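You operate a simulated robot arm through the tools that you are given. There is no shell and no other tool. Be economical: measure what you need, move in short steps, check, and stop when the job is done.

You are at the controls of a simulated robot arm. One attempt, no reset.

JOB
Take the green small box and leave it on the top of the black mat. Then put the rubber sole on the middle level of the grey steel shelf away on the top of the sole shelf. Then take the grey rag from the top of the grey bench and put it on the shelf under the black drawer. Then put the blue tape roll from the top of the grey bench on the purple card. Then put the green tub on the top of the grey bench away on the middle level of the grey steel shelf. Then put the blue rag on the top of the grey bench away on the store bench. Then turn the timer knob to 20. Keep to this order. Set down upright: green small box, green tub.

Only the result counts: the job must be done as asked and must still hold three seconds after the hand-in. Knocking over, shifting, dropping, spilling or breaking anything else fails it.

ROBOT AND FRAMES
A 6-joint arm with a two-finger gripper on a trunk, on a base that drives. Base frame: it is fixed to the floor where the robot stands at the start and does not move with it; the origin is under the middle of the robot, x ahead of it, y to its left, z up. Readings come in mm, degrees, newtons and seconds.
Its first joint turns from -166.0 to 166.0 degrees. Places, roughly: blue rag (10x7x3 cm) [-2800, -1300, 800]; blue tape roll (8x8x4 cm) [-1400, -1200, 800]; green small box (11x8x12 cm) [500, 100, 600]; green tub (8x8x9 cm) [-2400, -1300, 800]; grey rag (10x6x3 cm) [-800, -1200, 800]; middle level of the grey steel shelf [600, -300, 900]; purple card [-1750, -1250, 750]; rubber sole [500, -250, 1000]; shelf under the black drawer (58x22 cm) [-280, 1680, 520]; store bench [-3900, -1300, 900]; timer knob [-8100, -1000, 1000]; top of the black mat [300, 3200, 900]; top of the sole shelf [-100, 4400, 1200]. Payload 2.45 kg.
The tool frame sits at the grasp point between the pads (the TCP): z along the fingers, y along the line on which they close. The tips reach 20 mm beyond it. The gripper opens to 140 mm. The gripper's body begins 168 mm behind the TCP.
Orientation is that of the tool frame in the base frame, as [roll, pitch, yaw] about the fixed x, y, z axes, in that order (R = Rz(yaw) Ry(pitch) Rx(roll)). With the fingers straight down and closing along the base's y, the tool's x points along the base's -x, its y along +y and its z along -z.

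CONTROLS
- The arm moves only by the tool drive_tool. Its argument "deltas" is a list of rows, each an object (a shift or turn left out is 0, a gripper value left out holds the last) with "rot": the turn, a rotation vector about the base's x, y, z in degrees, a list of three; "translation": the shift along the base's x, y, z in mm, a list of three; "claw": the finger opening in mm, from 0 to 140. In form: [{"rot": [ax, ay, az], "translation": [tx, ty, tz], "claw": claw}, ...]. A call has 1 to 10 rows; each row shifts and turns the commanded pose from where the row before left it. Each row takes 0.2 s and may step no farther than 50 mm and 8.6 degrees from the row before; otherwise, or with a gripper value out of range, the whole call is refused. A pose out of reach is approached as far as the arm can. The call stops where the force on the tool passes 40 N (or 10 N more than at its start, if that is more) or the arm is blocked; 0.2 s more then pass. Each finger travels about 45 mm/s and halts on what it meets, pressing with about 27 N; the grip force reading is that of the motor and also rises with nothing between the fingers. The clock runs only during rows and for 0.2 s after the last one: add rows that do not move to give the fingers time. It gives the time, the measured TCP pose, the force on the tool (base axes), the opening and the grip force at its end, in the units of the frame above (readings bear some noise), with the torque about the TCP (base axes, N m) and any sound that the robot's microphone picked up.
- Cameras (640 x 400 px; columns grow to the right, rows downward): "scene" is now at [-138.8, 95.6, 1147.6]; the picture's right is [-0.84, -0.55, 0.00], its down [-0.15, 0.24, -0.96] and it looks along [0.53, -0.80, -0.28] (base axes); focal length 214 px, centre (320, 200). "wrist" rides on the gripper at [78, 11, -209] in the tool frame; the picture's right is [-0.14, 0.99, 0.00], its down [-0.92, -0.13, -0.37] and it looks along [-0.36, -0.05, 0.93] (tool axes); focal length 280 px, centre (320, 200). There is no depth. A picture from a camera that has moved, and an enlarged one, comes with that camera's place and axes in the base frame and with its lens.
- get_image(camera): a new picture of that camera. The clock stands still meanwhile.
- roll_base(legs): drives the robot by 1 to 6 legs, each [ahead, left, turn to the left] in mm, mm and degrees, along the robot's own axes; the way and the turn of a leg run together, so that a leg with both is an arc; at most 1500 mm and 180 degrees a leg. The arm and the cameras ride along, it lands a little off, and it stops where it bumps. It gives what a move gives.
- turn_head(pan, tilt): turns the head with the scene camera to pan (to the left, within 143 degrees either way) and tilt (down, from -29 to 69), counted from straight ahead of the robot. It gives what a move gives.
- inspect(camera, box): a new picture of the part [left, top, right, bottom] of that camera's present view, enlarged. The clock stands still meanwhile.
- finish_job(): hands the job in; it is judged then, once.

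Work in short steps. Places have to be worked out from the pictures, the camera data and where the tool is seen: move nearer, look again, correct. Check each grasp and each placing, and mend what went wrong. You have 196 turns and 166 pictures in all, those below and enlarged ones among them. Open the gripper and draw the arm clear of the work before you hand the job in, unless the task says otherwise; then end with one line.

The tools are called after "Emit:" as a command line: name --argument value ..., lists and objects as JSON in quotes. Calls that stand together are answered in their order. drive_tool: Moves the arm, as the interface text tells. Its arguments: {"type":"object","properties":{"deltas":{"type":"array"}},"required":["deltas"]} The other tools are called the same way: roll_base (legs) drives the base; turn_head (pan, tilt) turns the head that bears the scene camera; get_image (camera) takes a picture; inspect (camera, box) takes an enlarged picture of a part of a camera's view; finish_job () hands the job in.

At the start:

```text
time: 0.0
position: [191.2, -597.3, 1159.1]
tool_rot: [-180.0, 0.1, -180.0]
contact_force: [0.3, -0.4, -0.2]
wrist_torque: [-0.03, -0.01, -0.01]
finger_gap: 140.4
grip_force: 0.0
robot x, y, heading: [4.0, 1.1, 0.2]
head pan, tilt: [-56.8, 16.4]
```

scene: 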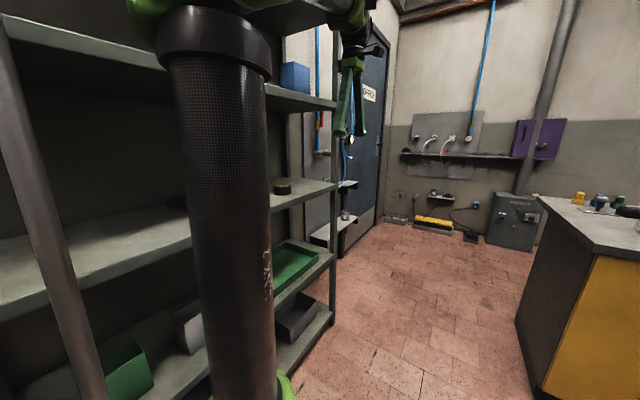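
wrist: 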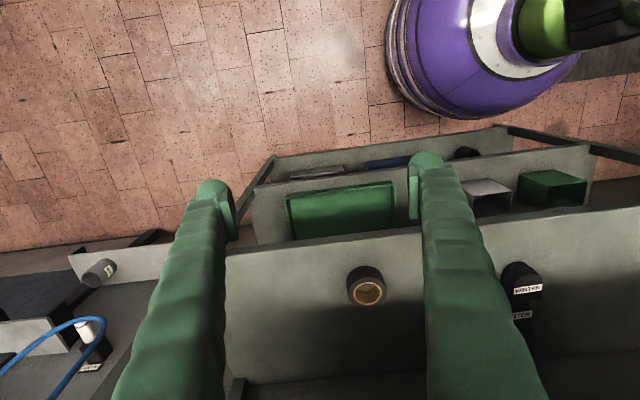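

I start by looking ahead at the shelf and the green small box.

Emit:
turn_head --pan 0 --tilt 30

Emit:
get_image --camera "scene"

```text
time: 1.3
position: [191.7, -597.1, 1160.3]
tool_rot: [179.9, -0.1, -180.0]
contact_force: [-0.1, -0.3, 0.3]
wrist_torque: [0.01, 0.0, -0.02]
finger_gap: 140.1
grip_force: 0.0
robot x, y, heading: [1.8, -1.7, 0.0]
head pan, tilt: [0.0, 30.0]
```

```text
163 pictures are left
camera scene: at [-99.5, 173.7, 1125.7], right [0.0, -1.0, 0.0], down [-0.5, 0.0, -0.87], along [0.87, 0.0, -0.5], focal length 214 px, centre (320, 200)
```

scene: 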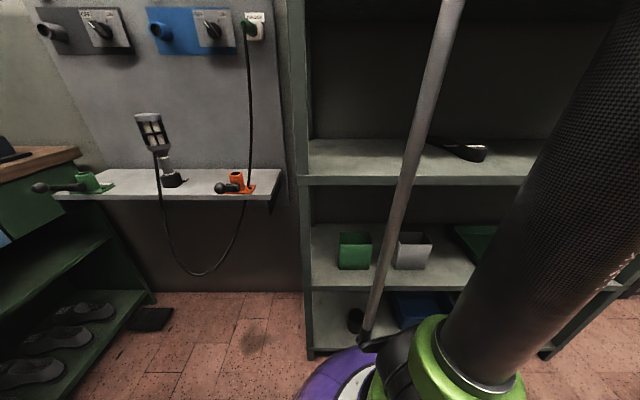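

Green box stands on a lower level, left part; the sole is on the level above it. I enlarge to measure both.

Emit:
inspect --camera "scene" --box '[290, 120, 530, 360]'

Emit:
turn_head --pan 30 --tilt 35

Emit:
get_image --camera "scene"

```text
1.67 times, centred on (410, 240) of scene
camera zoom: at [-99.5, 173.7, 1125.7], right [0.0, -1.0, 0.0], down [-0.5, 0.0, -0.87], along [0.87, 0.0, -0.5], focal length 358 px, centre (170, 133)
```

zoom: 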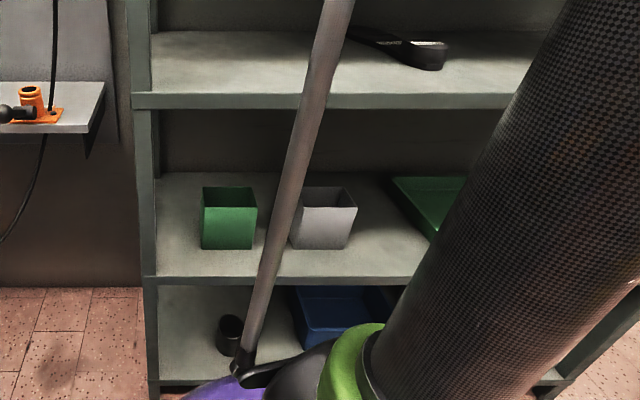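

```text
time: 2.2
position: [190.3, -598.2, 1159.0]
tool_rot: [-180.0, -0.1, -180.0]
contact_force: [1.0, -0.6, 0.2]
wrist_torque: [-0.04, -0.01, 0.0]
finger_gap: 139.7
grip_force: 0.0
robot x, y, heading: [-0.2, 0.8, 0.2]
head pan, tilt: [30.0, 35.0]
```

```text
161 pictures are left
camera scene: at [-113.6, 217.8, 1117.9], right [0.5, -0.87, 0.0], down [-0.5, -0.29, -0.82], along [0.71, 0.41, -0.57], focal length 214 px, centre (320, 200)
```

scene: 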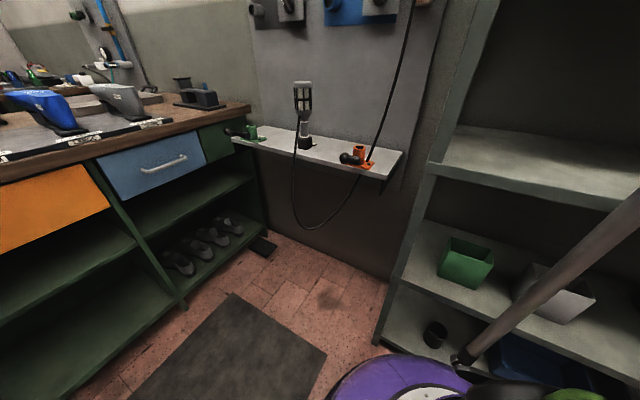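

The bar in view belongs to the robot. I survey the left and behind to know the room.

Emit:
turn_head --pan 80 --tilt 15

Emit:
get_image --camera "scene"

Emit:
turn_head --pan 140 --tilt 15

Emit:
get_image --camera "scene"

Emit:
turn_head --pan -130 --tilt 15

Emit:
get_image --camera "scene"

```text
time: 3.4
position: [190.5, -596.6, 1159.0]
tool_rot: [179.9, 0.0, 180.0]
contact_force: [-0.5, -0.2, 0.8]
wrist_torque: [0.01, 0.01, -0.01]
finger_gap: 140.1
grip_force: 0.0
robot x, y, heading: [0.2, 1.6, -0.3]
head pan, tilt: [80.0, 15.0]
```

```text
160 pictures are left
camera scene: at [-173.7, 265.8, 1149.8], right [0.98, -0.17, 0.0], down [-0.05, -0.26, -0.97], along [0.17, 0.95, -0.26], focal length 214 px, centre (320, 200)
```

scene: 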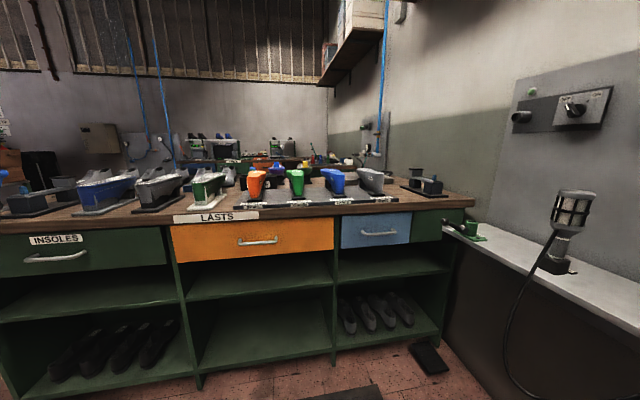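

```text
time: 4.7
position: [190.7, -598.3, 1160.7]
tool_rot: [-180.0, 0.0, 180.0]
contact_force: [-0.4, -0.9, -0.3]
wrist_torque: [-0.01, -0.01, 0.02]
finger_gap: 140.1
grip_force: 0.0
robot x, y, heading: [2.3, 0.2, 0.2]
head pan, tilt: [140.0, 15.0]
```

```text
159 pictures are left
camera scene: at [-261.5, 233.9, 1149.9], right [0.64, 0.77, 0.0], down [0.2, -0.17, -0.97], along [-0.74, 0.62, -0.26], focal length 214 px, centre (320, 200)
```

scene: 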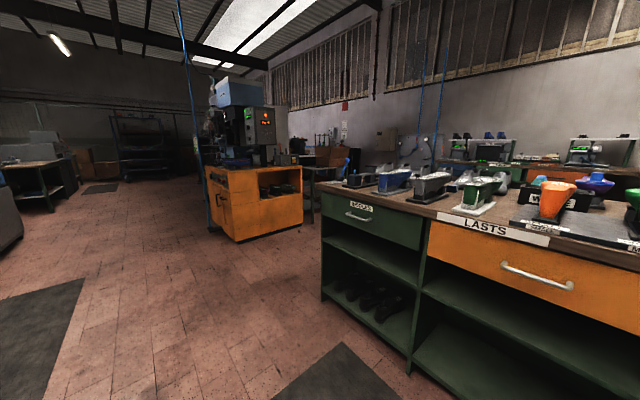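

```text
time: 8.4
position: [192.1, -596.7, 1160.1]
tool_rot: [180.0, 0.0, -179.9]
contact_force: [-0.1, -0.4, -0.1]
wrist_torque: [0.05, -0.02, 0.01]
finger_gap: 140.0
grip_force: 0.1
robot x, y, heading: [1.0, -1.1, 0.1]
head pan, tilt: [-130.0, 15.0]
```

```text
158 pictures are left
camera scene: at [-250.0, 102.2, 1149.8], right [-0.77, 0.64, 0.0], down [0.17, 0.2, -0.97], along [-0.62, -0.74, -0.26], focal length 214 px, centre (320, 200)
```

scene: 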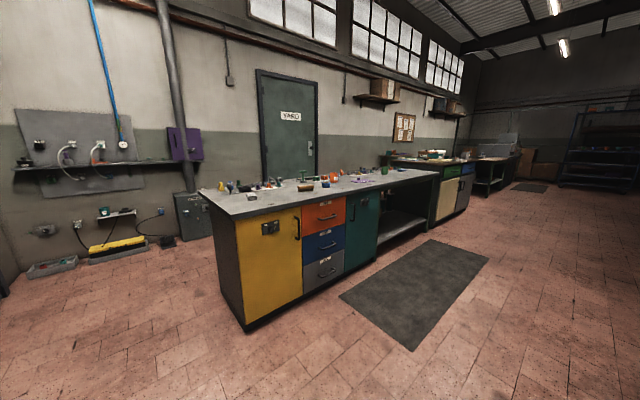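

The grey bench is behind right, the LASTS bench to the left. I back away from the shelf so the arm can point horizontally into it, and look ahead.

Emit:
roll_base --legs '[[-350, 0, 0]]'

Emit:
turn_head --pan -15 --tilt 25

Emit:
get_image --camera "scene"

```text
time: 10.7
position: [-161.5, -597.1, 1159.4]
tool_rot: [180.0, 0.0, 179.9]
contact_force: [-0.7, 1.0, 0.2]
wrist_torque: [0.0, 0.0, -0.01]
finger_gap: 139.7
grip_force: 0.0
robot x, y, heading: [-352.8, 0.9, 0.1]
head pan, tilt: [-130.0, 15.0]
```

```text
time: 12.6
position: [-160.0, -597.9, 1157.7]
tool_rot: [179.9, 0.0, 179.9]
contact_force: [-0.1, 0.6, 1.0]
wrist_torque: [-0.01, -0.01, 0.01]
finger_gap: 140.2
grip_force: 0.1
robot x, y, heading: [-351.9, 3.3, -0.0]
head pan, tilt: [-15.0, 25.0]
```

```text
157 pictures are left
camera scene: at [-451.9, 150.4, 1133.6], right [-0.26, -0.97, 0.0], down [-0.41, 0.11, -0.91], along [0.87, -0.24, -0.42], focal length 214 px, centre (320, 200)
```

scene: 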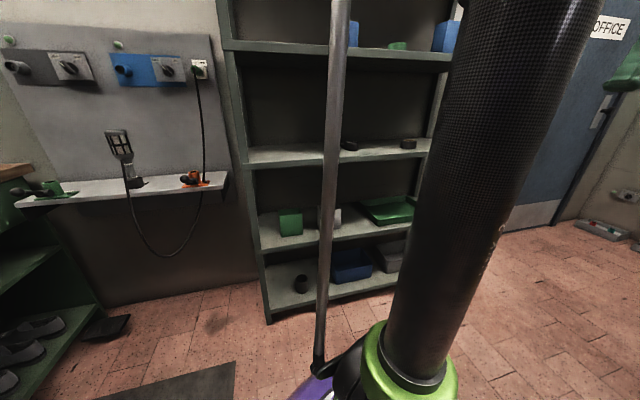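

Box front centre about (445, 50), standing on z≈525; level front edge x≈378, next level ≈918. I swing the arm forward while turning the tool to point along +x with the camera on top.

Emit:
drive_tool --deltas '[{"rot": [-6.06, 0, 6.06], "translation": [27.7, 26, 0]}, {"rot": [-6.06, 0, 6.06], "translation": [27.7, 26, 0]}, {"rot": [-6.06, 0, 6.06], "translation": [27.7, 26, 0]}, {"rot": [-6.06, 0, 6.06], "translation": [27.7, 26, 0]}, {"rot": [-6.06, 0, 6.06], "translation": [27.7, 26, 0]}, {"rot": [-6.06, 0, 6.06], "translation": [27.7, 26, 0]}, {"rot": [-6.06, 0, 6.06], "translation": [27.7, 26, 0]}, {"rot": [-6.06, 0, 6.06], "translation": [27.7, 26, 0]}, {"rot": [-6.06, 0, 6.06], "translation": [27.7, 26, 0]}, {"rot": [-6.06, 0, 6.06], "translation": [27.7, 26, 0]}]'

Emit:
drive_tool --deltas '[{"rot": [-6.06, 0, 6.06], "translation": [3, 35, -10]}, {"rot": [-6.06, 0, 6.06], "translation": [3, 35, -10]}, {"rot": [-6.06, 0, 6.06], "translation": [3, 35, -10]}, {"rot": [-6.06, 0, 6.06], "translation": [3, 35, -10]}, {"rot": [-6.06, 0, 6.06], "translation": [3, 35, -10]}, {"rot": [-6.06, 0, 6.06], "translation": [3, 35, -10]}, {"rot": [-6.06, 0, 6.06], "translation": [3, 35, -10]}, {"rot": [-6.06, 0, 6.06], "translation": [3, 35, -10]}, {"rot": [-6.06, 0, 6.06], "translation": [3, 35, -10]}, {"rot": [-6.06, 0, 6.06], "translation": [3, 35, -10]}]'

Emit:
get_image --camera "scene"

Emit:
get_image --camera "wrist"

```text
time: 14.1
position: [71.8, -518.9, 1188.9]
tool_rot: [-145.9, -10.7, -146.4]
contact_force: [0.2, -0.1, -0.5]
wrist_torque: [0.02, 0.07, -0.05]
finger_gap: 139.8
grip_force: 0.0
robot x, y, heading: [-347.2, -0.7, -0.0]
head pan, tilt: [-15.0, 25.0]
stopped in row 7: the arm was blocked; the commanded pose is now the measured one
```

```text
time: 14.7
position: [163.4, -513.3, 1202.2]
tool_rot: [-135.9, -18.5, -136.4]
contact_force: [0.0, 0.3, -0.3]
wrist_torque: [-0.02, 0.03, 0.0]
finger_gap: 140.0
grip_force: 0.1
robot x, y, heading: [-352.3, -2.7, -0.2]
head pan, tilt: [-15.0, 25.0]
stopped in row 3: the arm was blocked; the commanded pose is now the measured one
```

```text
156 pictures are left
camera scene: at [-463.1, 124.0, 1136.1], right [-0.54, -0.84, 0.0], down [-0.33, 0.22, -0.92], along [0.77, -0.5, -0.4], focal length 214 px, centre (320, 200)
```

scene: 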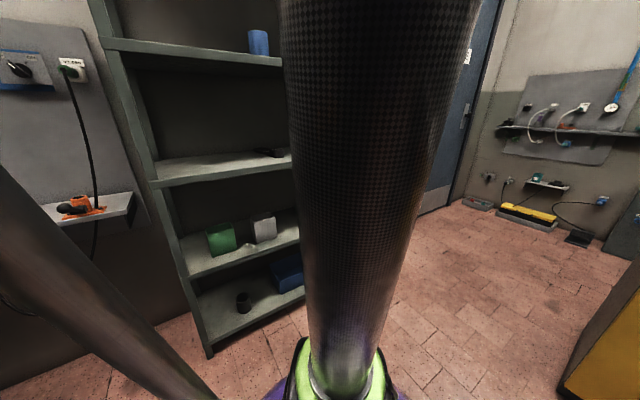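

```text
155 pictures are left
camera wrist: at [36.6, -422.2, 1360.8], right [-0.55, 0.45, -0.7], down [0.6, 0.8, 0.04], along [0.58, -0.39, -0.72], focal length 280 px, centre (320, 200)
```

wrist: 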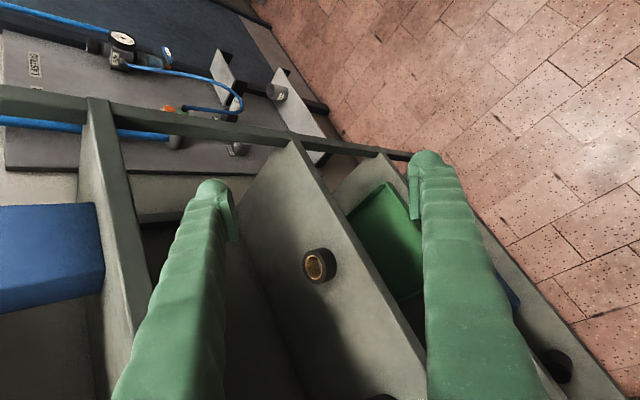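

Both moves were blocked, probably by the wrist. I try translating alone, to see which part blocks.

Emit:
drive_tool --deltas '[{"translation": [0, 45, 0]}, {"translation": [0, 45, 0]}, {"translation": [0, 45, 0]}, {"translation": [0, 45, 0]}, {"translation": [0, 45, 0]}]'

Emit:
get_image --camera "scene"

```text
time: 15.9
position: [162.6, -285.3, 1200.9]
tool_rot: [-135.9, -18.5, -136.4]
contact_force: [0.6, -0.2, -0.6]
wrist_torque: [0.02, 0.06, -0.07]
finger_gap: 140.1
grip_force: 0.0
robot x, y, heading: [-353.5, -0.3, 0.1]
head pan, tilt: [-15.0, 25.0]
```

```text
154 pictures are left
camera scene: at [-513.6, 90.3, 1118.6], right [-0.95, -0.31, 0.0], down [-0.17, 0.54, -0.82], along [0.25, -0.78, -0.57], focal length 214 px, centre (320, 200)
```

scene: 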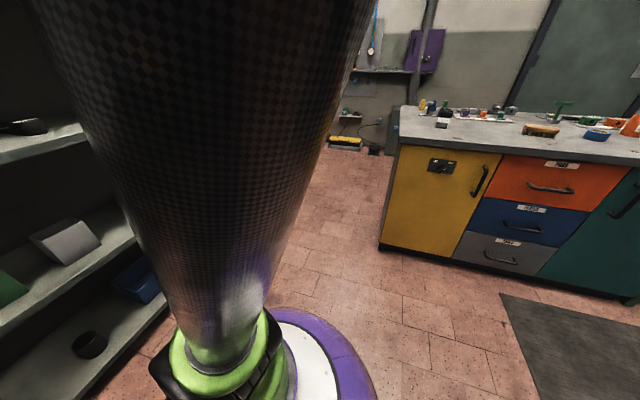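

The head seems to have been pushed aside physically by the arm (its true pan differs from the reading). I turn the head to see whether it obeys.

Emit:
turn_head --pan -5 --tilt 20

Emit:
get_image --camera "scene"

```text
time: 16.7
position: [163.6, -285.8, 1200.5]
tool_rot: [-135.8, -18.5, -136.3]
contact_force: [-0.6, -0.2, -0.3]
wrist_torque: [0.0, 0.0, 0.01]
finger_gap: 139.9
grip_force: 0.0
robot x, y, heading: [-353.2, -1.5, -0.2]
head pan, tilt: [-5.0, 20.0]
```

```text
153 pictures are left
camera scene: at [-513.5, 90.1, 1119.0], right [-0.95, -0.31, 0.0], down [-0.17, 0.54, -0.83], along [0.25, -0.79, -0.56], focal length 214 px, centre (320, 200)
```

scene: 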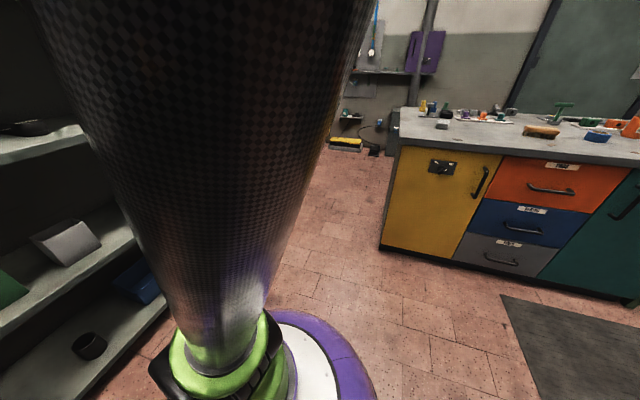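

The upper arm leans back against the head, because the tool is too near. I back the base off 250 mm and stretch the arm forward, which brings the elbow away from the head.

Emit:
roll_base --legs '[[-250, 0, 0]]'

Emit:
drive_tool --deltas '[{"translation": [45, 0, 0]}, {"translation": [45, 0, 0]}, {"translation": [45, 0, 0]}, {"translation": [45, 0, 0]}, {"translation": [45, 0, 0]}]'

Emit:
turn_head --pan 20 --tilt 25

Emit:
get_image --camera "scene"

```text
time: 18.5
position: [-86.1, -284.8, 1201.5]
tool_rot: [-135.8, -18.5, -136.2]
contact_force: [0.1, -0.5, -0.3]
wrist_torque: [0.01, 0.01, -0.01]
finger_gap: 140.1
grip_force: 0.0
robot x, y, heading: [-597.8, 1.2, 0.0]
head pan, tilt: [-5.0, 20.0]
```

```text
time: 19.7
position: [138.4, -285.3, 1202.3]
tool_rot: [-135.9, -18.4, -136.3]
contact_force: [-0.8, 0.3, 1.2]
wrist_torque: [0.03, -0.08, 0.04]
finger_gap: 140.2
grip_force: 0.0
robot x, y, heading: [-600.8, 1.3, 0.2]
head pan, tilt: [-5.0, 20.0]
```

```text
time: 20.6
position: [140.0, -285.6, 1202.3]
tool_rot: [-136.0, -18.5, -136.2]
contact_force: [-0.6, -0.7, 0.6]
wrist_torque: [-0.01, -0.03, -0.01]
finger_gap: 140.0
grip_force: 0.1
robot x, y, heading: [-599.1, 2.1, 0.4]
head pan, tilt: [20.0, 25.0]
```

```text
152 pictures are left
camera scene: at [-703.8, 205.7, 1133.6], right [0.34, -0.94, 0.0], down [-0.4, -0.14, -0.91], along [0.85, 0.31, -0.42], focal length 214 px, centre (320, 200)
```

scene: 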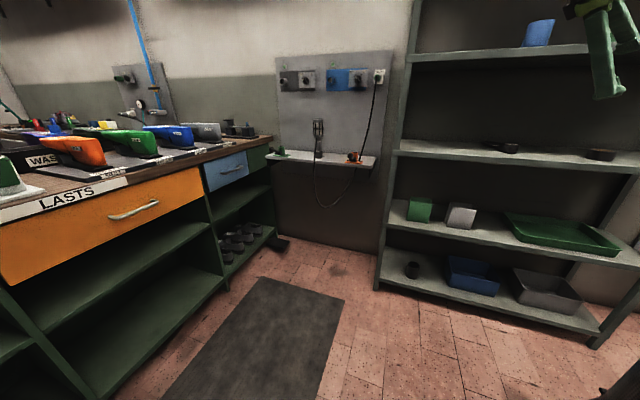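

Head is free and the view is clear. I back up another 150 mm and finish turning the tool forward while moving it in front of the shelf.

Emit:
roll_base --legs '[[-150, 0, 0]]'

Emit:
drive_tool --deltas '[{"rot": [-6.05, 0, 6.05], "translation": [20, 26, -28]}, {"rot": [-6.05, 0, 6.05], "translation": [20, 26, -28]}, {"rot": [-6.05, 0, 6.05], "translation": [20, 26, -28]}, {"rot": [-6.05, 0, 6.05], "translation": [20, 26, -28]}, {"rot": [-6.05, 0, 6.05], "translation": [20, 26, -28]}, {"rot": [-6.05, 0, 6.05], "translation": [20, 26, -28]}, {"rot": [-6.05, 0, 6.05], "translation": [20, 26, -28]}]'

Emit:
drive_tool --deltas '[{"rot": [-6.05, 0, 6.05], "translation": [20, 26, -28]}, {"rot": [-6.05, 0, 6.05], "translation": [20, 26, -28]}, {"rot": [-6.05, 0, 6.05], "translation": [20, 26, -28]}, {"rot": [-6.05, 0, 6.05], "translation": [20, 26, -28]}, {"rot": [-6.05, 0, 6.05], "translation": [20, 26, -28]}, {"rot": [-6.05, 0, 6.05], "translation": [20, 26, -28]}]'

Emit:
get_image --camera "scene"

Emit:
get_image --camera "wrist"

```text
time: 21.9
position: [-9.7, -284.4, 1203.0]
tool_rot: [-135.8, -18.5, -136.1]
contact_force: [-0.6, 0.6, 0.5]
wrist_torque: [-0.02, 0.01, -0.02]
finger_gap: 140.2
grip_force: 0.1
robot x, y, heading: [-751.7, 3.3, -0.1]
head pan, tilt: [20.0, 25.0]
```

```text
time: 23.5
position: [129.5, -103.9, 1004.3]
tool_rot: [-108.7, -54.2, -109.0]
contact_force: [-1.1, -0.3, -0.6]
wrist_torque: [-0.04, -0.07, -0.02]
finger_gap: 140.0
grip_force: 0.1
robot x, y, heading: [-753.4, 2.6, 0.2]
head pan, tilt: [20.0, 25.0]
```

```text
time: 24.9
position: [249.1, 53.0, 836.2]
tool_rot: [-76.3, -89.8, -103.9]
contact_force: [0.8, 0.1, 0.2]
wrist_torque: [0.02, -0.03, -0.06]
finger_gap: 139.9
grip_force: 0.0
robot x, y, heading: [-749.1, -0.9, 0.3]
head pan, tilt: [20.0, 25.0]
```

```text
151 pictures are left
camera scene: at [-854.9, 205.6, 1133.6], right [0.34, -0.94, 0.0], down [-0.4, -0.15, -0.91], along [0.85, 0.31, -0.42], focal length 214 px, centre (320, 200)
```

scene: 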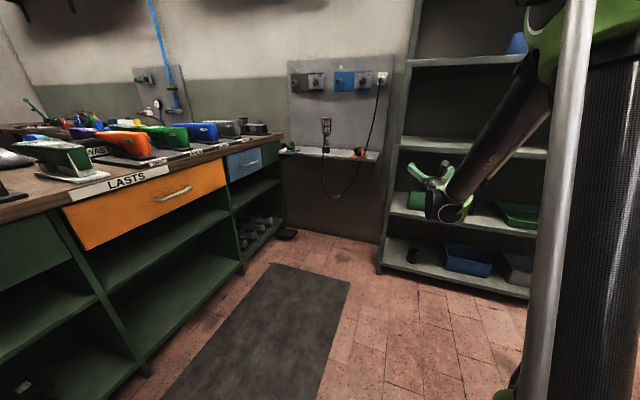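

```text
150 pictures are left
camera wrist: at [39.6, 41.8, 914.2], right [0.0, -0.99, -0.14], down [-0.37, 0.13, -0.92], along [0.93, 0.05, -0.36], focal length 280 px, centre (320, 200)
```

wrist: 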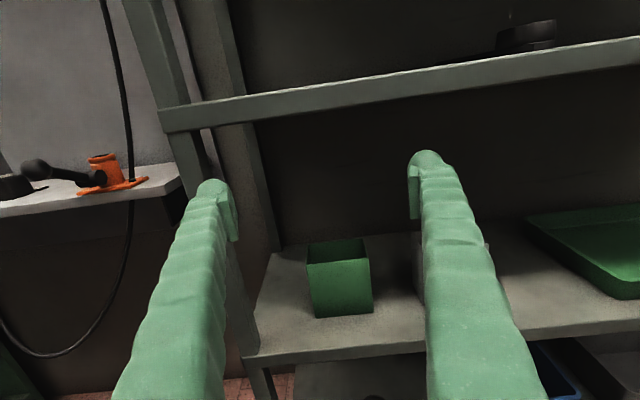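

Fingers point forward; box front is at x≈443, centre y≈51, z 525–643. I lower to z≈590, drive the base ahead 150 mm, then look.

Emit:
drive_tool --deltas '[{"translation": [0, 0, -48]}, {"translation": [0, 0, -48]}, {"translation": [0, 0, -48]}, {"translation": [0, 0, -48]}, {"translation": [0, 0, -48]}, {"translation": [0, 0, 0]}]'

Emit:
roll_base --legs '[[130, 0, 0]]'

Emit:
get_image --camera "wrist"

```text
time: 26.3
position: [251.4, 53.0, 600.9]
tool_rot: [-119.2, -89.7, -60.9]
contact_force: [-0.5, 0.4, -0.3]
wrist_torque: [0.04, -0.02, -0.02]
finger_gap: 139.9
grip_force: 0.1
out of reach, approached as far as the arm can: row 5
robot x, y, heading: [-754.7, 3.4, -0.0]
head pan, tilt: [20.0, 25.0]
```

```text
time: 27.6
position: [382.6, 53.8, 600.9]
tool_rot: [-119.1, -89.8, -60.9]
contact_force: [0.1, 0.6, 0.1]
wrist_torque: [-0.02, 0.01, -0.01]
finger_gap: 139.9
grip_force: 0.0
robot x, y, heading: [-621.5, 0.3, -0.1]
head pan, tilt: [20.0, 25.0]
```

```text
149 pictures are left
camera wrist: at [173.6, 42.7, 679.6], right [0.0, -0.99, -0.14], down [-0.37, 0.13, -0.92], along [0.93, 0.05, -0.37], focal length 280 px, centre (320, 200)
```

wrist: 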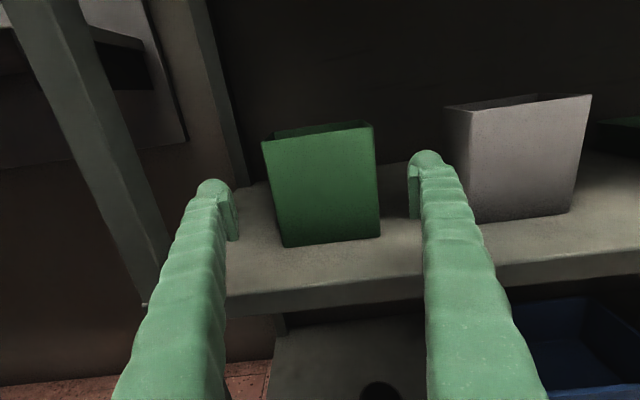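

Box centre y≈49.5, front x≈436. I shift −4 mm in y and drive ahead 88 mm so the fingers straddle it.

Emit:
drive_tool --deltas '[{"translation": [0, -4, 0]}]'

Emit:
roll_base --legs '[[88, 0, 0]]'

Emit:
get_image --camera "wrist"

```text
time: 28.0
position: [382.4, 49.4, 602.1]
tool_rot: [-123.4, -89.7, -56.7]
contact_force: [-0.1, 0.1, -0.5]
wrist_torque: [-0.01, 0.0, 0.01]
finger_gap: 139.8
grip_force: 0.1
robot x, y, heading: [-617.2, 0.8, 0.2]
head pan, tilt: [20.0, 25.0]
```

```text
time: 29.1
position: [471.3, 50.4, 602.6]
tool_rot: [-123.2, -89.8, -56.8]
contact_force: [0.2, -0.1, 0.4]
wrist_torque: [0.0, 0.02, -0.02]
finger_gap: 140.2
grip_force: 0.1
robot x, y, heading: [-530.6, -1.2, -0.1]
head pan, tilt: [20.0, 25.0]
```

```text
148 pictures are left
camera wrist: at [262.8, 39.3, 679.8], right [0.0, -0.99, -0.14], down [-0.37, 0.13, -0.92], along [0.93, 0.05, -0.37], focal length 280 px, centre (320, 200)
```

wrist: 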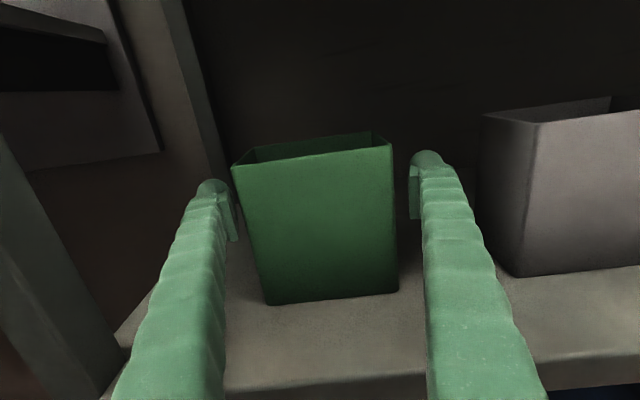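

The fingers straddle the box about evenly. I close.

Emit:
drive_tool --deltas '[{"claw": 120}, {"claw": 104}, {"claw": 95}, {}, {}]'

Emit:
drive_tool --deltas '[{"translation": [0, 0, 15]}, {"translation": [0, 0, 20]}, {}]'

Emit:
get_image --camera "wrist"

```text
time: 30.3
position: [472.0, 50.8, 600.9]
tool_rot: [-122.4, -89.7, -57.6]
contact_force: [-1.6, -0.1, 3.1]
wrist_torque: [-0.23, 0.08, -0.04]
finger_gap: 121.5
grip_force: 26.8
robot x, y, heading: [-530.7, -0.2, -0.1]
head pan, tilt: [20.0, 25.0]
```

```text
time: 31.1
position: [471.8, 49.8, 636.6]
tool_rot: [-123.2, -89.8, -56.8]
contact_force: [-1.5, 0.5, -1.3]
wrist_torque: [0.02, 0.0, 0.03]
finger_gap: 121.5
grip_force: 27.1
robot x, y, heading: [-531.5, 1.1, 0.1]
head pan, tilt: [20.0, 25.0]
```

```text
147 pictures are left
camera wrist: at [262.9, 39.0, 714.7], right [0.0, -0.99, -0.14], down [-0.37, 0.13, -0.92], along [0.93, 0.05, -0.37], focal length 280 px, centre (320, 200)
```

wrist: 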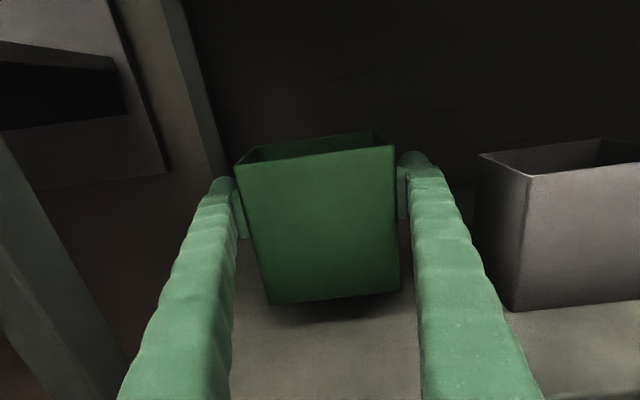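

Box gripped and lifted (bottom ≈77 mm below TCP). I back out of the shelf, then raise the arm and back off further.

Emit:
roll_base --legs '[[-300, 0, 0]]'

Emit:
drive_tool --deltas '[{"translation": [0, 0, 45]}, {"translation": [0, 0, 45]}, {"translation": [0, 0, 45]}, {"translation": [0, 0, 45]}, {"translation": [0, 0, 45]}, {"translation": [0, 0, 45]}, {"translation": [0, 0, 45]}, {"translation": [0, 0, 45]}, {"translation": [0, 0, 45]}, {"translation": [0, 0, 45]}]'

Emit:
roll_base --legs '[[-1200, 0, 0]]'

Emit:
turn_head --pan 70 --tilt 15

Emit:
get_image --camera "scene"

Emit:
get_image --camera "wrist"

```text
time: 33.2
position: [172.2, 47.2, 636.4]
tool_rot: [-123.3, -89.7, -56.8]
contact_force: [0.4, 0.9, -0.2]
wrist_torque: [-0.04, 0.03, 0.03]
finger_gap: 121.4
grip_force: 26.7
robot x, y, heading: [-832.7, 1.6, -0.2]
head pan, tilt: [20.0, 25.0]
```

```text
time: 35.4
position: [171.7, 45.7, 1088.0]
tool_rot: [-123.0, -89.7, -57.1]
contact_force: [0.6, 0.5, -0.8]
wrist_torque: [0.01, 0.01, 0.03]
finger_gap: 121.1
grip_force: 26.9
robot x, y, heading: [-832.0, 2.4, -0.2]
head pan, tilt: [20.0, 25.0]
```

```text
time: 41.5
position: [-1037.3, 46.3, 1087.9]
tool_rot: [-122.2, -89.8, -57.9]
contact_force: [-0.3, -0.3, 0.0]
wrist_torque: [-0.01, -0.02, 0.01]
finger_gap: 120.2
grip_force: 26.7
robot x, y, heading: [-2039.1, 3.0, -0.0]
head pan, tilt: [20.0, 25.0]
```

```text
time: 42.7
position: [-1037.8, 45.5, 1086.1]
tool_rot: [-122.4, -89.7, -57.7]
contact_force: [-0.5, 0.2, -0.6]
wrist_torque: [-0.02, 0.03, 0.02]
finger_gap: 120.1
grip_force: 26.9
robot x, y, heading: [-2040.5, -1.9, 0.2]
head pan, tilt: [70.0, 15.0]
```

```text
146 pictures are left
camera scene: at [-2198.5, 262.3, 1149.8], right [0.94, -0.34, 0.0], down [-0.09, -0.24, -0.97], along [0.33, 0.91, -0.26], focal length 214 px, centre (320, 200)
```

scene: 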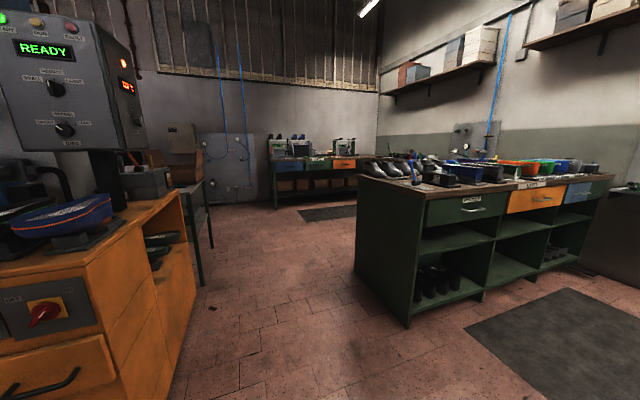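

```text
145 pictures are left
camera wrist: at [-1246.5, 35.9, 1165.4], right [0.0, -0.99, -0.14], down [-0.37, 0.13, -0.92], along [0.93, 0.05, -0.37], focal length 280 px, centre (320, 200)
```

wrist: 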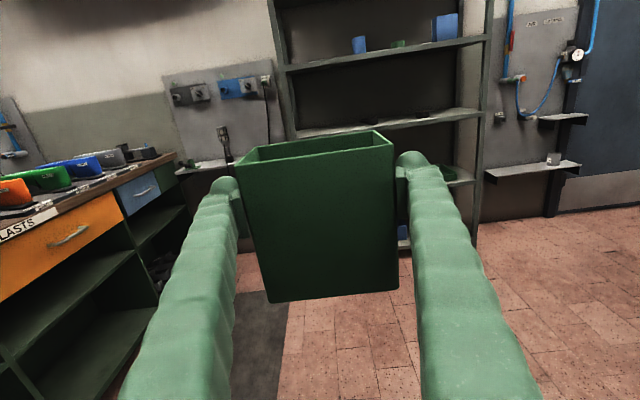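

The aisle between machine and bench (x −2540…−1300) is free. I turn left 90°, go up the aisle to y≈2700, and look toward the mat.

Emit:
roll_base --legs '[[0, 0, 90], [0, -120, 0], [1300, 0, 0]]'

Emit:
turn_head --pan -25 --tilt 12

Emit:
get_image --camera "scene"

```text
time: 53.9
position: [-1925.3, 2305.9, 1087.8]
tool_rot: [-122.3, -89.8, 31.3]
contact_force: [-0.3, -0.9, 0.1]
wrist_torque: [-0.03, 0.01, 0.02]
finger_gap: 118.5
grip_force: 27.6
robot x, y, heading: [-1896.7, 1296.3, 89.1]
head pan, tilt: [70.0, 15.0]
```

```text
time: 55.6
position: [-1925.6, 2305.7, 1087.7]
tool_rot: [-122.4, -89.7, 31.3]
contact_force: [-0.1, 0.4, -0.4]
wrist_torque: [-0.03, 0.0, 0.03]
finger_gap: 118.4
grip_force: 27.0
robot x, y, heading: [-1896.7, 1299.5, 88.9]
head pan, tilt: [-25.0, 12.0]
```

```text
144 pictures are left
camera scene: at [-2034.9, 1197.6, 1154.7], right [0.9, -0.44, 0.0], down [-0.09, -0.19, -0.98], along [0.43, 0.88, -0.21], focal length 214 px, centre (320, 200)
```

scene: 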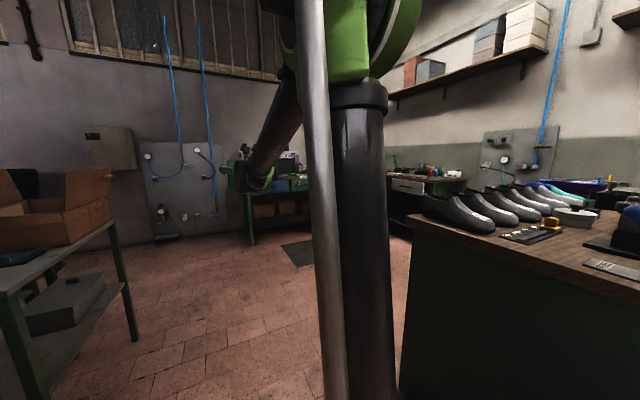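

The finger gap is creeping down (121.5→118.4); I check the box in the grip.

Emit:
get_image --camera "wrist"

```text
143 pictures are left
camera wrist: at [-1918.5, 2097.2, 1165.4], right [0.99, -0.02, -0.14], down [-0.14, -0.37, -0.92], along [-0.03, 0.93, -0.37], focal length 280 px, centre (320, 200)
```

wrist: 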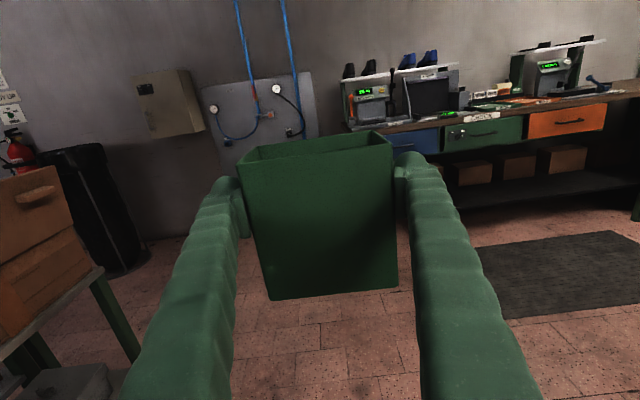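

The box just settles square to the fingers; grip is fine. I go on to y≈2750, turn right to face +x, and look.

Emit:
roll_base --legs '[[1450, 0, 0], [0, 0, -89]]'

Emit:
turn_head --pan 15 --tilt 12

Emit:
get_image --camera "scene"

Emit:
get_image --camera "wrist"

```text
time: 66.6
position: [-857.3, 2789.8, 1087.2]
tool_rot: [-122.3, -89.7, -58.9]
contact_force: [0.3, -0.3, -0.9]
wrist_torque: [0.0, 0.0, 0.02]
finger_gap: 116.8
grip_force: 27.0
robot x, y, heading: [-1864.1, 2763.1, -1.0]
head pan, tilt: [-25.0, 12.0]
```

```text
time: 67.7
position: [-857.2, 2788.2, 1087.3]
tool_rot: [-122.2, -89.7, -58.8]
contact_force: [0.8, 0.0, -0.4]
wrist_torque: [0.0, 0.03, 0.02]
finger_gap: 116.7
grip_force: 26.6
robot x, y, heading: [-1861.6, 2761.1, -0.8]
head pan, tilt: [15.0, 12.0]
```

```text
142 pictures are left
camera scene: at [-1957.1, 2961.6, 1154.7], right [0.24, -0.97, 0.0], down [-0.2, -0.05, -0.98], along [0.95, 0.23, -0.21], focal length 214 px, centre (320, 200)
```

scene: 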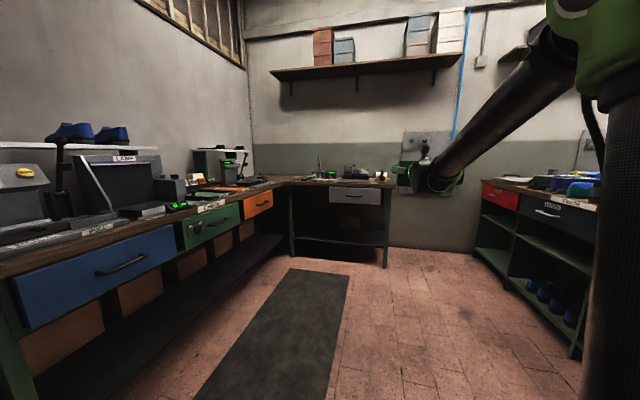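

```text
141 pictures are left
camera wrist: at [-1066.2, 2783.0, 1165.4], right [-0.02, -0.99, -0.14], down [-0.37, 0.14, -0.92], along [0.93, 0.03, -0.37], focal length 280 px, centre (320, 200)
```

wrist: 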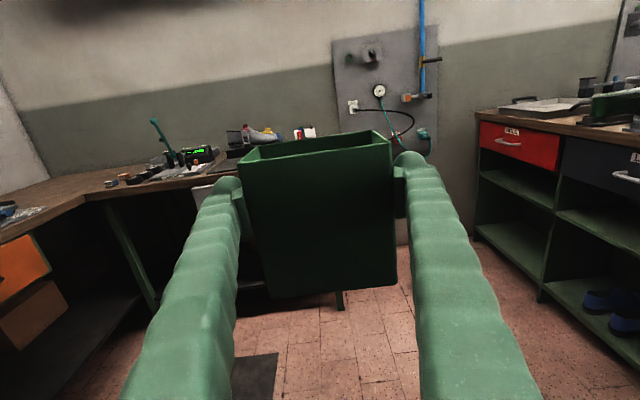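

The end bench ahead probably holds the black mat; the black drawer is on the right bench. I enlarge the end bench.

Emit:
inspect --camera "scene" --box '[260, 140, 420, 240]'

Emit:
inspect --camera "scene" --box '[0, 100, 300, 290]'

```text
4.00 times, centred on (340, 190) of scene
camera zoom: at [-1957.1, 2961.6, 1154.7], right [0.24, -0.97, 0.0], down [-0.2, -0.05, -0.98], along [0.95, 0.23, -0.21], focal length 858 px, centre (240, 240)
```

zoom: 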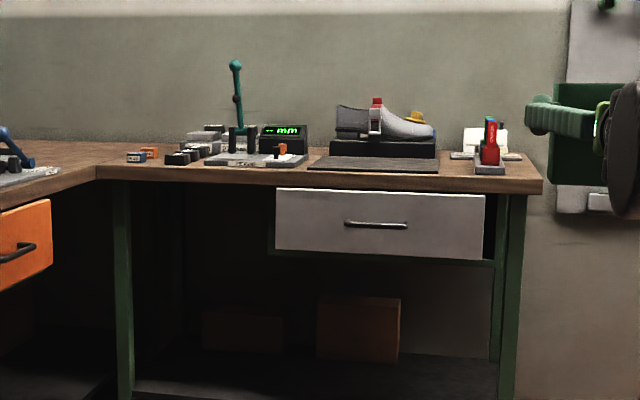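

```text
2.11 times, centred on (150, 195) of scene
camera zoom: at [-1957.1, 2961.6, 1154.7], right [0.24, -0.97, 0.0], down [-0.2, -0.05, -0.98], along [0.95, 0.23, -0.21], focal length 452 px, centre (678, 210)
```

zoom: 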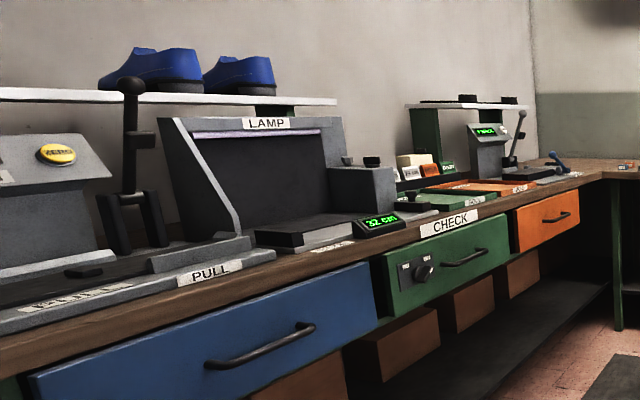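

The black mat lies at about x 150–480, y≈3150, top ≈880, before the shoe block. I drive to about 430 mm short of it and look again.

Emit:
roll_base --legs '[[0, 0, 0.8], [0, 345, 0], [730, 0, 0]]'

Emit:
get_image --camera "scene"

Emit:
get_image --camera "wrist"

```text
time: 73.8
position: [-128.5, 3141.0, 1087.6]
tool_rot: [-122.1, -89.7, -58.5]
contact_force: [-0.1, -0.3, -1.2]
wrist_torque: [0.0, -0.02, 0.04]
finger_gap: 116.4
grip_force: 26.5
robot x, y, heading: [-1129.9, 3106.2, -0.3]
head pan, tilt: [15.0, 12.0]
```

```text
138 pictures are left
camera scene: at [-1229.8, 3302.4, 1154.7], right [0.25, -0.97, 0.0], down [-0.2, -0.05, -0.98], along [0.95, 0.25, -0.21], focal length 214 px, centre (320, 200)
```

scene: 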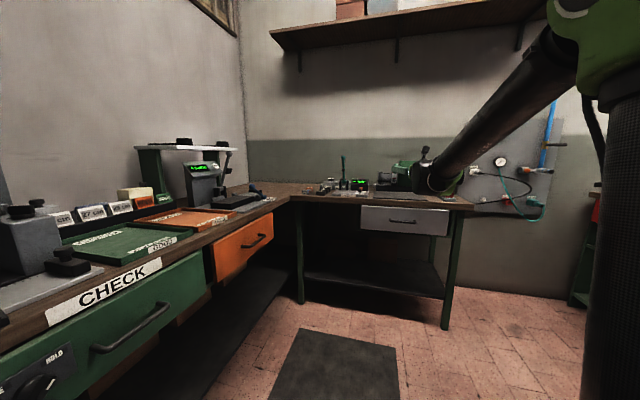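

```text
137 pictures are left
camera wrist: at [-337.0, 3133.2, 1165.4], right [-0.01, -0.99, -0.14], down [-0.37, 0.14, -0.92], along [0.93, 0.04, -0.37], focal length 280 px, centre (320, 200)
```

wrist: 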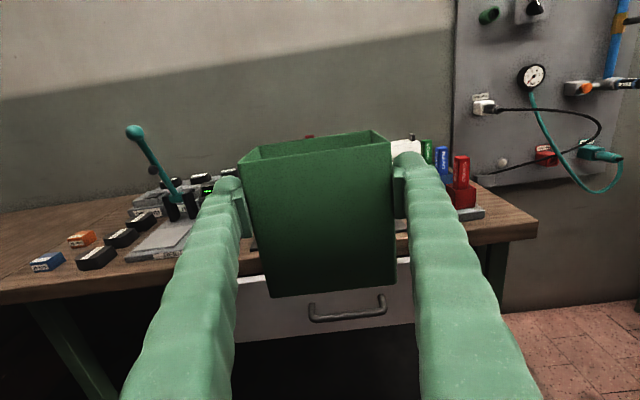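

The box hides the mat in the wrist view; I enlarge the scene view there.

Emit:
inspect --camera "scene" --box '[290, 130, 490, 250]'

```text
3.20 times, centred on (390, 190) of scene
camera zoom: at [-1229.8, 3302.4, 1154.7], right [0.25, -0.97, 0.0], down [-0.2, -0.05, -0.98], along [0.95, 0.25, -0.21], focal length 686 px, centre (96, 232)
```

zoom: 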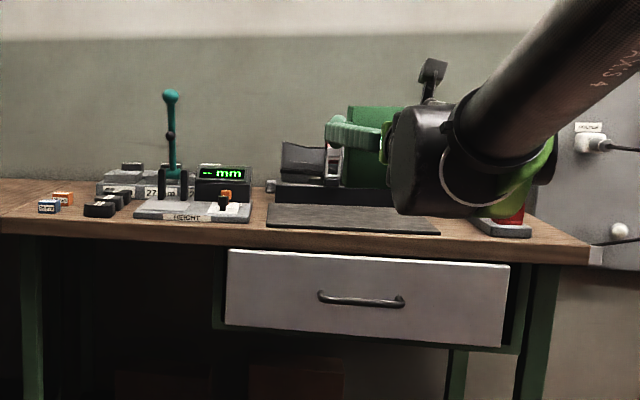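

Mat spans x 160–450, y 2994–3315, top ≈876. I drive ahead ~395 mm and shift slightly left, then check.

Emit:
roll_base --legs '[[395, 8, 0.3]]'

Emit:
drive_tool --deltas '[{"translation": [0, 0, -40]}, {"translation": [0, 0, -40]}, {"translation": [0, 0, -25]}, {}]'

Emit:
turn_head --pan -10 --tilt 12

Emit:
get_image --camera "scene"

Emit:
get_image --camera "wrist"

```text
time: 76.3
position: [268.5, 3154.9, 1086.8]
tool_rot: [-122.1, -89.7, -58.0]
contact_force: [1.1, -0.5, -0.4]
wrist_torque: [0.03, -0.01, 0.03]
finger_gap: 116.0
grip_force: 27.3
robot x, y, heading: [-737.3, 3112.5, -0.1]
head pan, tilt: [15.0, 12.0]
```

```text
time: 77.3
position: [268.2, 3155.6, 980.8]
tool_rot: [-122.2, -89.7, -58.0]
contact_force: [-0.5, 0.5, -0.5]
wrist_torque: [-0.01, 0.04, -0.02]
finger_gap: 115.9
grip_force: 26.7
robot x, y, heading: [-735.1, 3109.1, -0.2]
head pan, tilt: [15.0, 12.0]
```

```text
time: 78.2
position: [267.3, 3155.7, 981.8]
tool_rot: [-122.1, -89.7, -58.0]
contact_force: [-0.6, -0.4, -0.5]
wrist_torque: [0.0, 0.0, -0.01]
finger_gap: 116.1
grip_force: 26.7
robot x, y, heading: [-740.9, 3107.6, -0.2]
head pan, tilt: [-10.0, 12.0]
```

```text
135 pictures are left
camera scene: at [-833.9, 3267.7, 1154.7], right [-0.17, -0.98, 0.0], down [-0.2, 0.04, -0.98], along [0.96, -0.17, -0.21], focal length 214 px, centre (320, 200)
```

scene: 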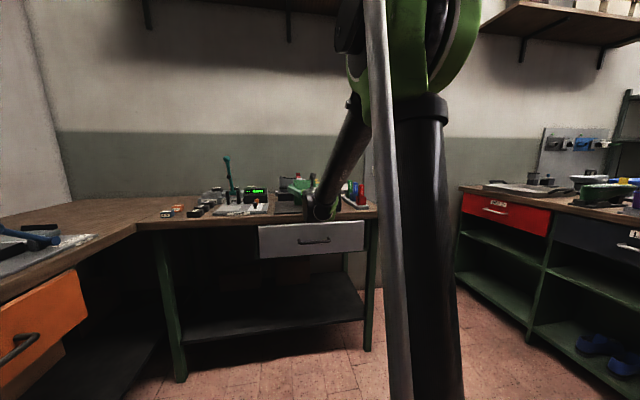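

```text
134 pictures are left
camera wrist: at [58.4, 3145.1, 1060.2], right [0.0, -0.99, -0.14], down [-0.37, 0.13, -0.92], along [0.93, 0.05, -0.37], focal length 280 px, centre (320, 200)
```

wrist: 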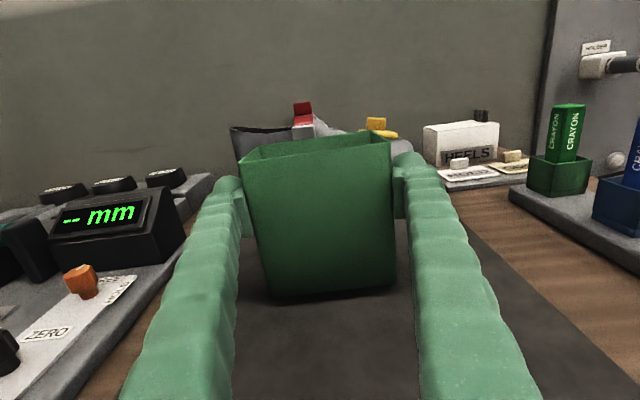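

The box is above the mat with room on all sides. I lower in small steps till the contact force shows.

Emit:
drive_tool --deltas '[{"translation": [0, 0, -10]}, {"translation": [0, 0, -8]}, {}]'

Emit:
drive_tool --deltas '[{"translation": [0, 0, -5]}, {"translation": [0, 0, -3]}, {}]'

```text
time: 79.0
position: [265.1, 3155.2, 966.3]
tool_rot: [-102.4, -89.8, -77.8]
contact_force: [-9.9, 0.1, 32.9]
wrist_torque: [-0.97, 0.51, -0.11]
finger_gap: 115.4
grip_force: 26.9
robot x, y, heading: [-735.0, 3108.2, 0.1]
head pan, tilt: [-10.0, 12.0]
```

```text
time: 79.8
position: [266.3, 3156.0, 957.1]
tool_rot: [-100.7, -89.8, -79.5]
contact_force: [-11.7, 1.6, 31.0]
wrist_torque: [-0.89, 0.37, -0.02]
finger_gap: 115.4
grip_force: 27.3
robot x, y, heading: [-736.4, 3112.1, 0.2]
head pan, tilt: [-10.0, 12.0]
```

Contact is firm (31 N); the box sits on the mat. I open the fingers and look before retreating.

Emit:
drive_tool --deltas '[{"claw": 120}, {"claw": 130}, {"claw": 140}, {}, {}]'

Emit:
get_image --camera "wrist"

```text
time: 81.0
position: [266.5, 3155.1, 956.2]
tool_rot: [-121.7, -89.6, -58.5]
contact_force: [-0.1, 0.1, 0.0]
wrist_torque: [0.0, -0.01, 0.0]
finger_gap: 139.9
grip_force: 0.0
robot x, y, heading: [-733.2, 3109.8, -0.2]
head pan, tilt: [-10.0, 12.0]
```

```text
133 pictures are left
camera wrist: at [58.2, 3145.1, 1034.2], right [0.0, -0.99, -0.14], down [-0.37, 0.13, -0.92], along [0.93, 0.05, -0.37], focal length 280 px, centre (320, 200)
```

wrist: 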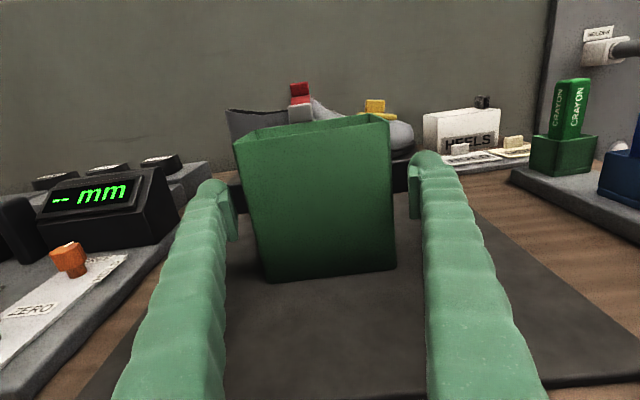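

The box stands upright on the mat. I back straight out, then raise the arm and drive back the way I came.

Emit:
roll_base --legs '[[-350, 0, 0]]'

Emit:
get_image --camera "wrist"

Emit:
drive_tool --deltas '[{"translation": [0, 0, 45]}, {"translation": [0, 0, 45]}, {"translation": [0, 0, 45]}]'

Emit:
roll_base --legs '[[-800, 0, 0], [0, -340, 0], [0, 0, 90]]'

Emit:
roll_base --legs '[[-1400, 0, 0], [-1350, 0, 0]]'

```text
time: 83.2
position: [-84.1, 3154.1, 956.3]
tool_rot: [-121.7, -89.8, -58.6]
contact_force: [-0.3, -0.2, 0.8]
wrist_torque: [-0.04, 0.02, 0.01]
finger_gap: 139.8
grip_force: 0.0
robot x, y, heading: [-1087.7, 3112.3, 0.1]
head pan, tilt: [-10.0, 12.0]
```

```text
132 pictures are left
camera wrist: at [-294.3, 3144.5, 1034.2], right [0.0, -0.99, -0.14], down [-0.37, 0.13, -0.92], along [0.93, 0.05, -0.37], focal length 280 px, centre (320, 200)
```

wrist: 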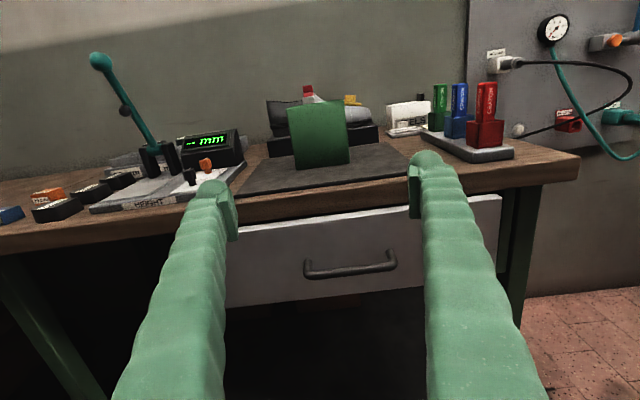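

```text
time: 84.0
position: [-87.0, 3154.1, 1092.3]
tool_rot: [-122.1, -89.7, -58.2]
contact_force: [-0.9, -0.2, 0.5]
wrist_torque: [0.02, 0.01, -0.03]
finger_gap: 140.0
grip_force: 0.1
robot x, y, heading: [-1088.3, 3110.5, -0.0]
head pan, tilt: [-10.0, 12.0]
```

```text
time: 94.0
position: [-1926.8, 3772.1, 1090.7]
tool_rot: [-121.6, -89.8, 31.1]
contact_force: [0.7, 0.5, 0.0]
wrist_torque: [-0.01, 0.01, 0.0]
finger_gap: 140.2
grip_force: 0.1
robot x, y, heading: [-1889.6, 2770.9, 89.7]
head pan, tilt: [-10.0, 12.0]
```

```text
time: 107.3
position: [-1938.9, 1015.7, 1091.3]
tool_rot: [-121.7, -89.8, 31.6]
contact_force: [-0.1, 0.0, -0.3]
wrist_torque: [-0.04, -0.01, 0.03]
finger_gap: 140.0
grip_force: 0.2
robot x, y, heading: [-1893.8, 11.3, 90.1]
head pan, tilt: [-10.0, 12.0]
```

Back in the front area. I turn to face the shelf, drive to about (−950, −320), and look at the sole.

Emit:
roll_base --legs '[[0, 0, -90], [900, 0, 0], [0, -330, 0]]'

Emit:
turn_head --pan 0 --tilt 12

Emit:
get_image --camera "scene"

Emit:
get_image --camera "wrist"

```text
time: 117.7
position: [9.9, -289.0, 1091.5]
tool_rot: [-121.5, -89.8, -59.1]
contact_force: [-0.5, 0.0, -0.4]
wrist_torque: [0.01, 0.0, 0.01]
finger_gap: 139.8
grip_force: 0.1
robot x, y, heading: [-994.6, -324.9, -0.6]
head pan, tilt: [-10.0, 12.0]
```

```text
time: 118.4
position: [10.3, -288.9, 1091.5]
tool_rot: [-121.5, -89.7, -59.4]
contact_force: [0.0, 1.0, -0.5]
wrist_torque: [0.02, -0.01, 0.0]
finger_gap: 139.7
grip_force: 0.1
robot x, y, heading: [-994.6, -322.8, -0.6]
head pan, tilt: [0.0, 12.0]
```

```text
131 pictures are left
camera scene: at [-1088.0, -150.0, 1154.7], right [-0.01, -1.0, 0.0], down [-0.21, 0.0, -0.98], along [0.98, -0.01, -0.21], focal length 214 px, centre (320, 200)
```

scene: 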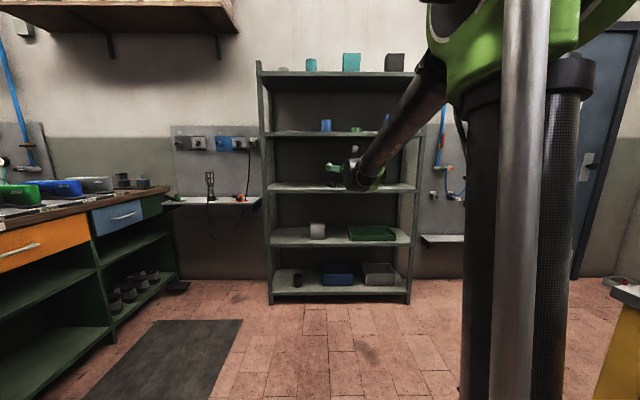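

```text
130 pictures are left
camera wrist: at [-199.2, -297.5, 1169.3], right [-0.01, -0.99, -0.14], down [-0.37, 0.14, -0.92], along [0.93, 0.04, -0.37], focal length 280 px, centre (320, 200)
```

wrist: 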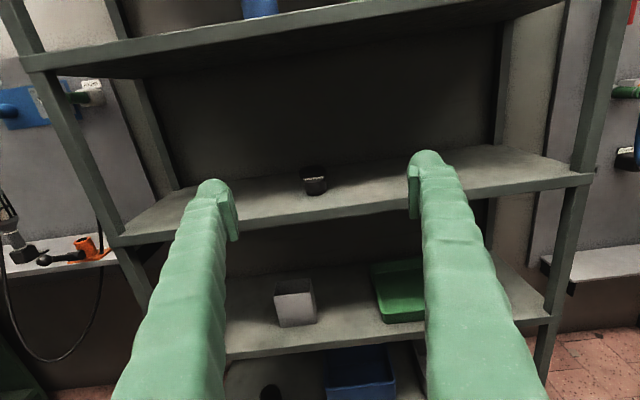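

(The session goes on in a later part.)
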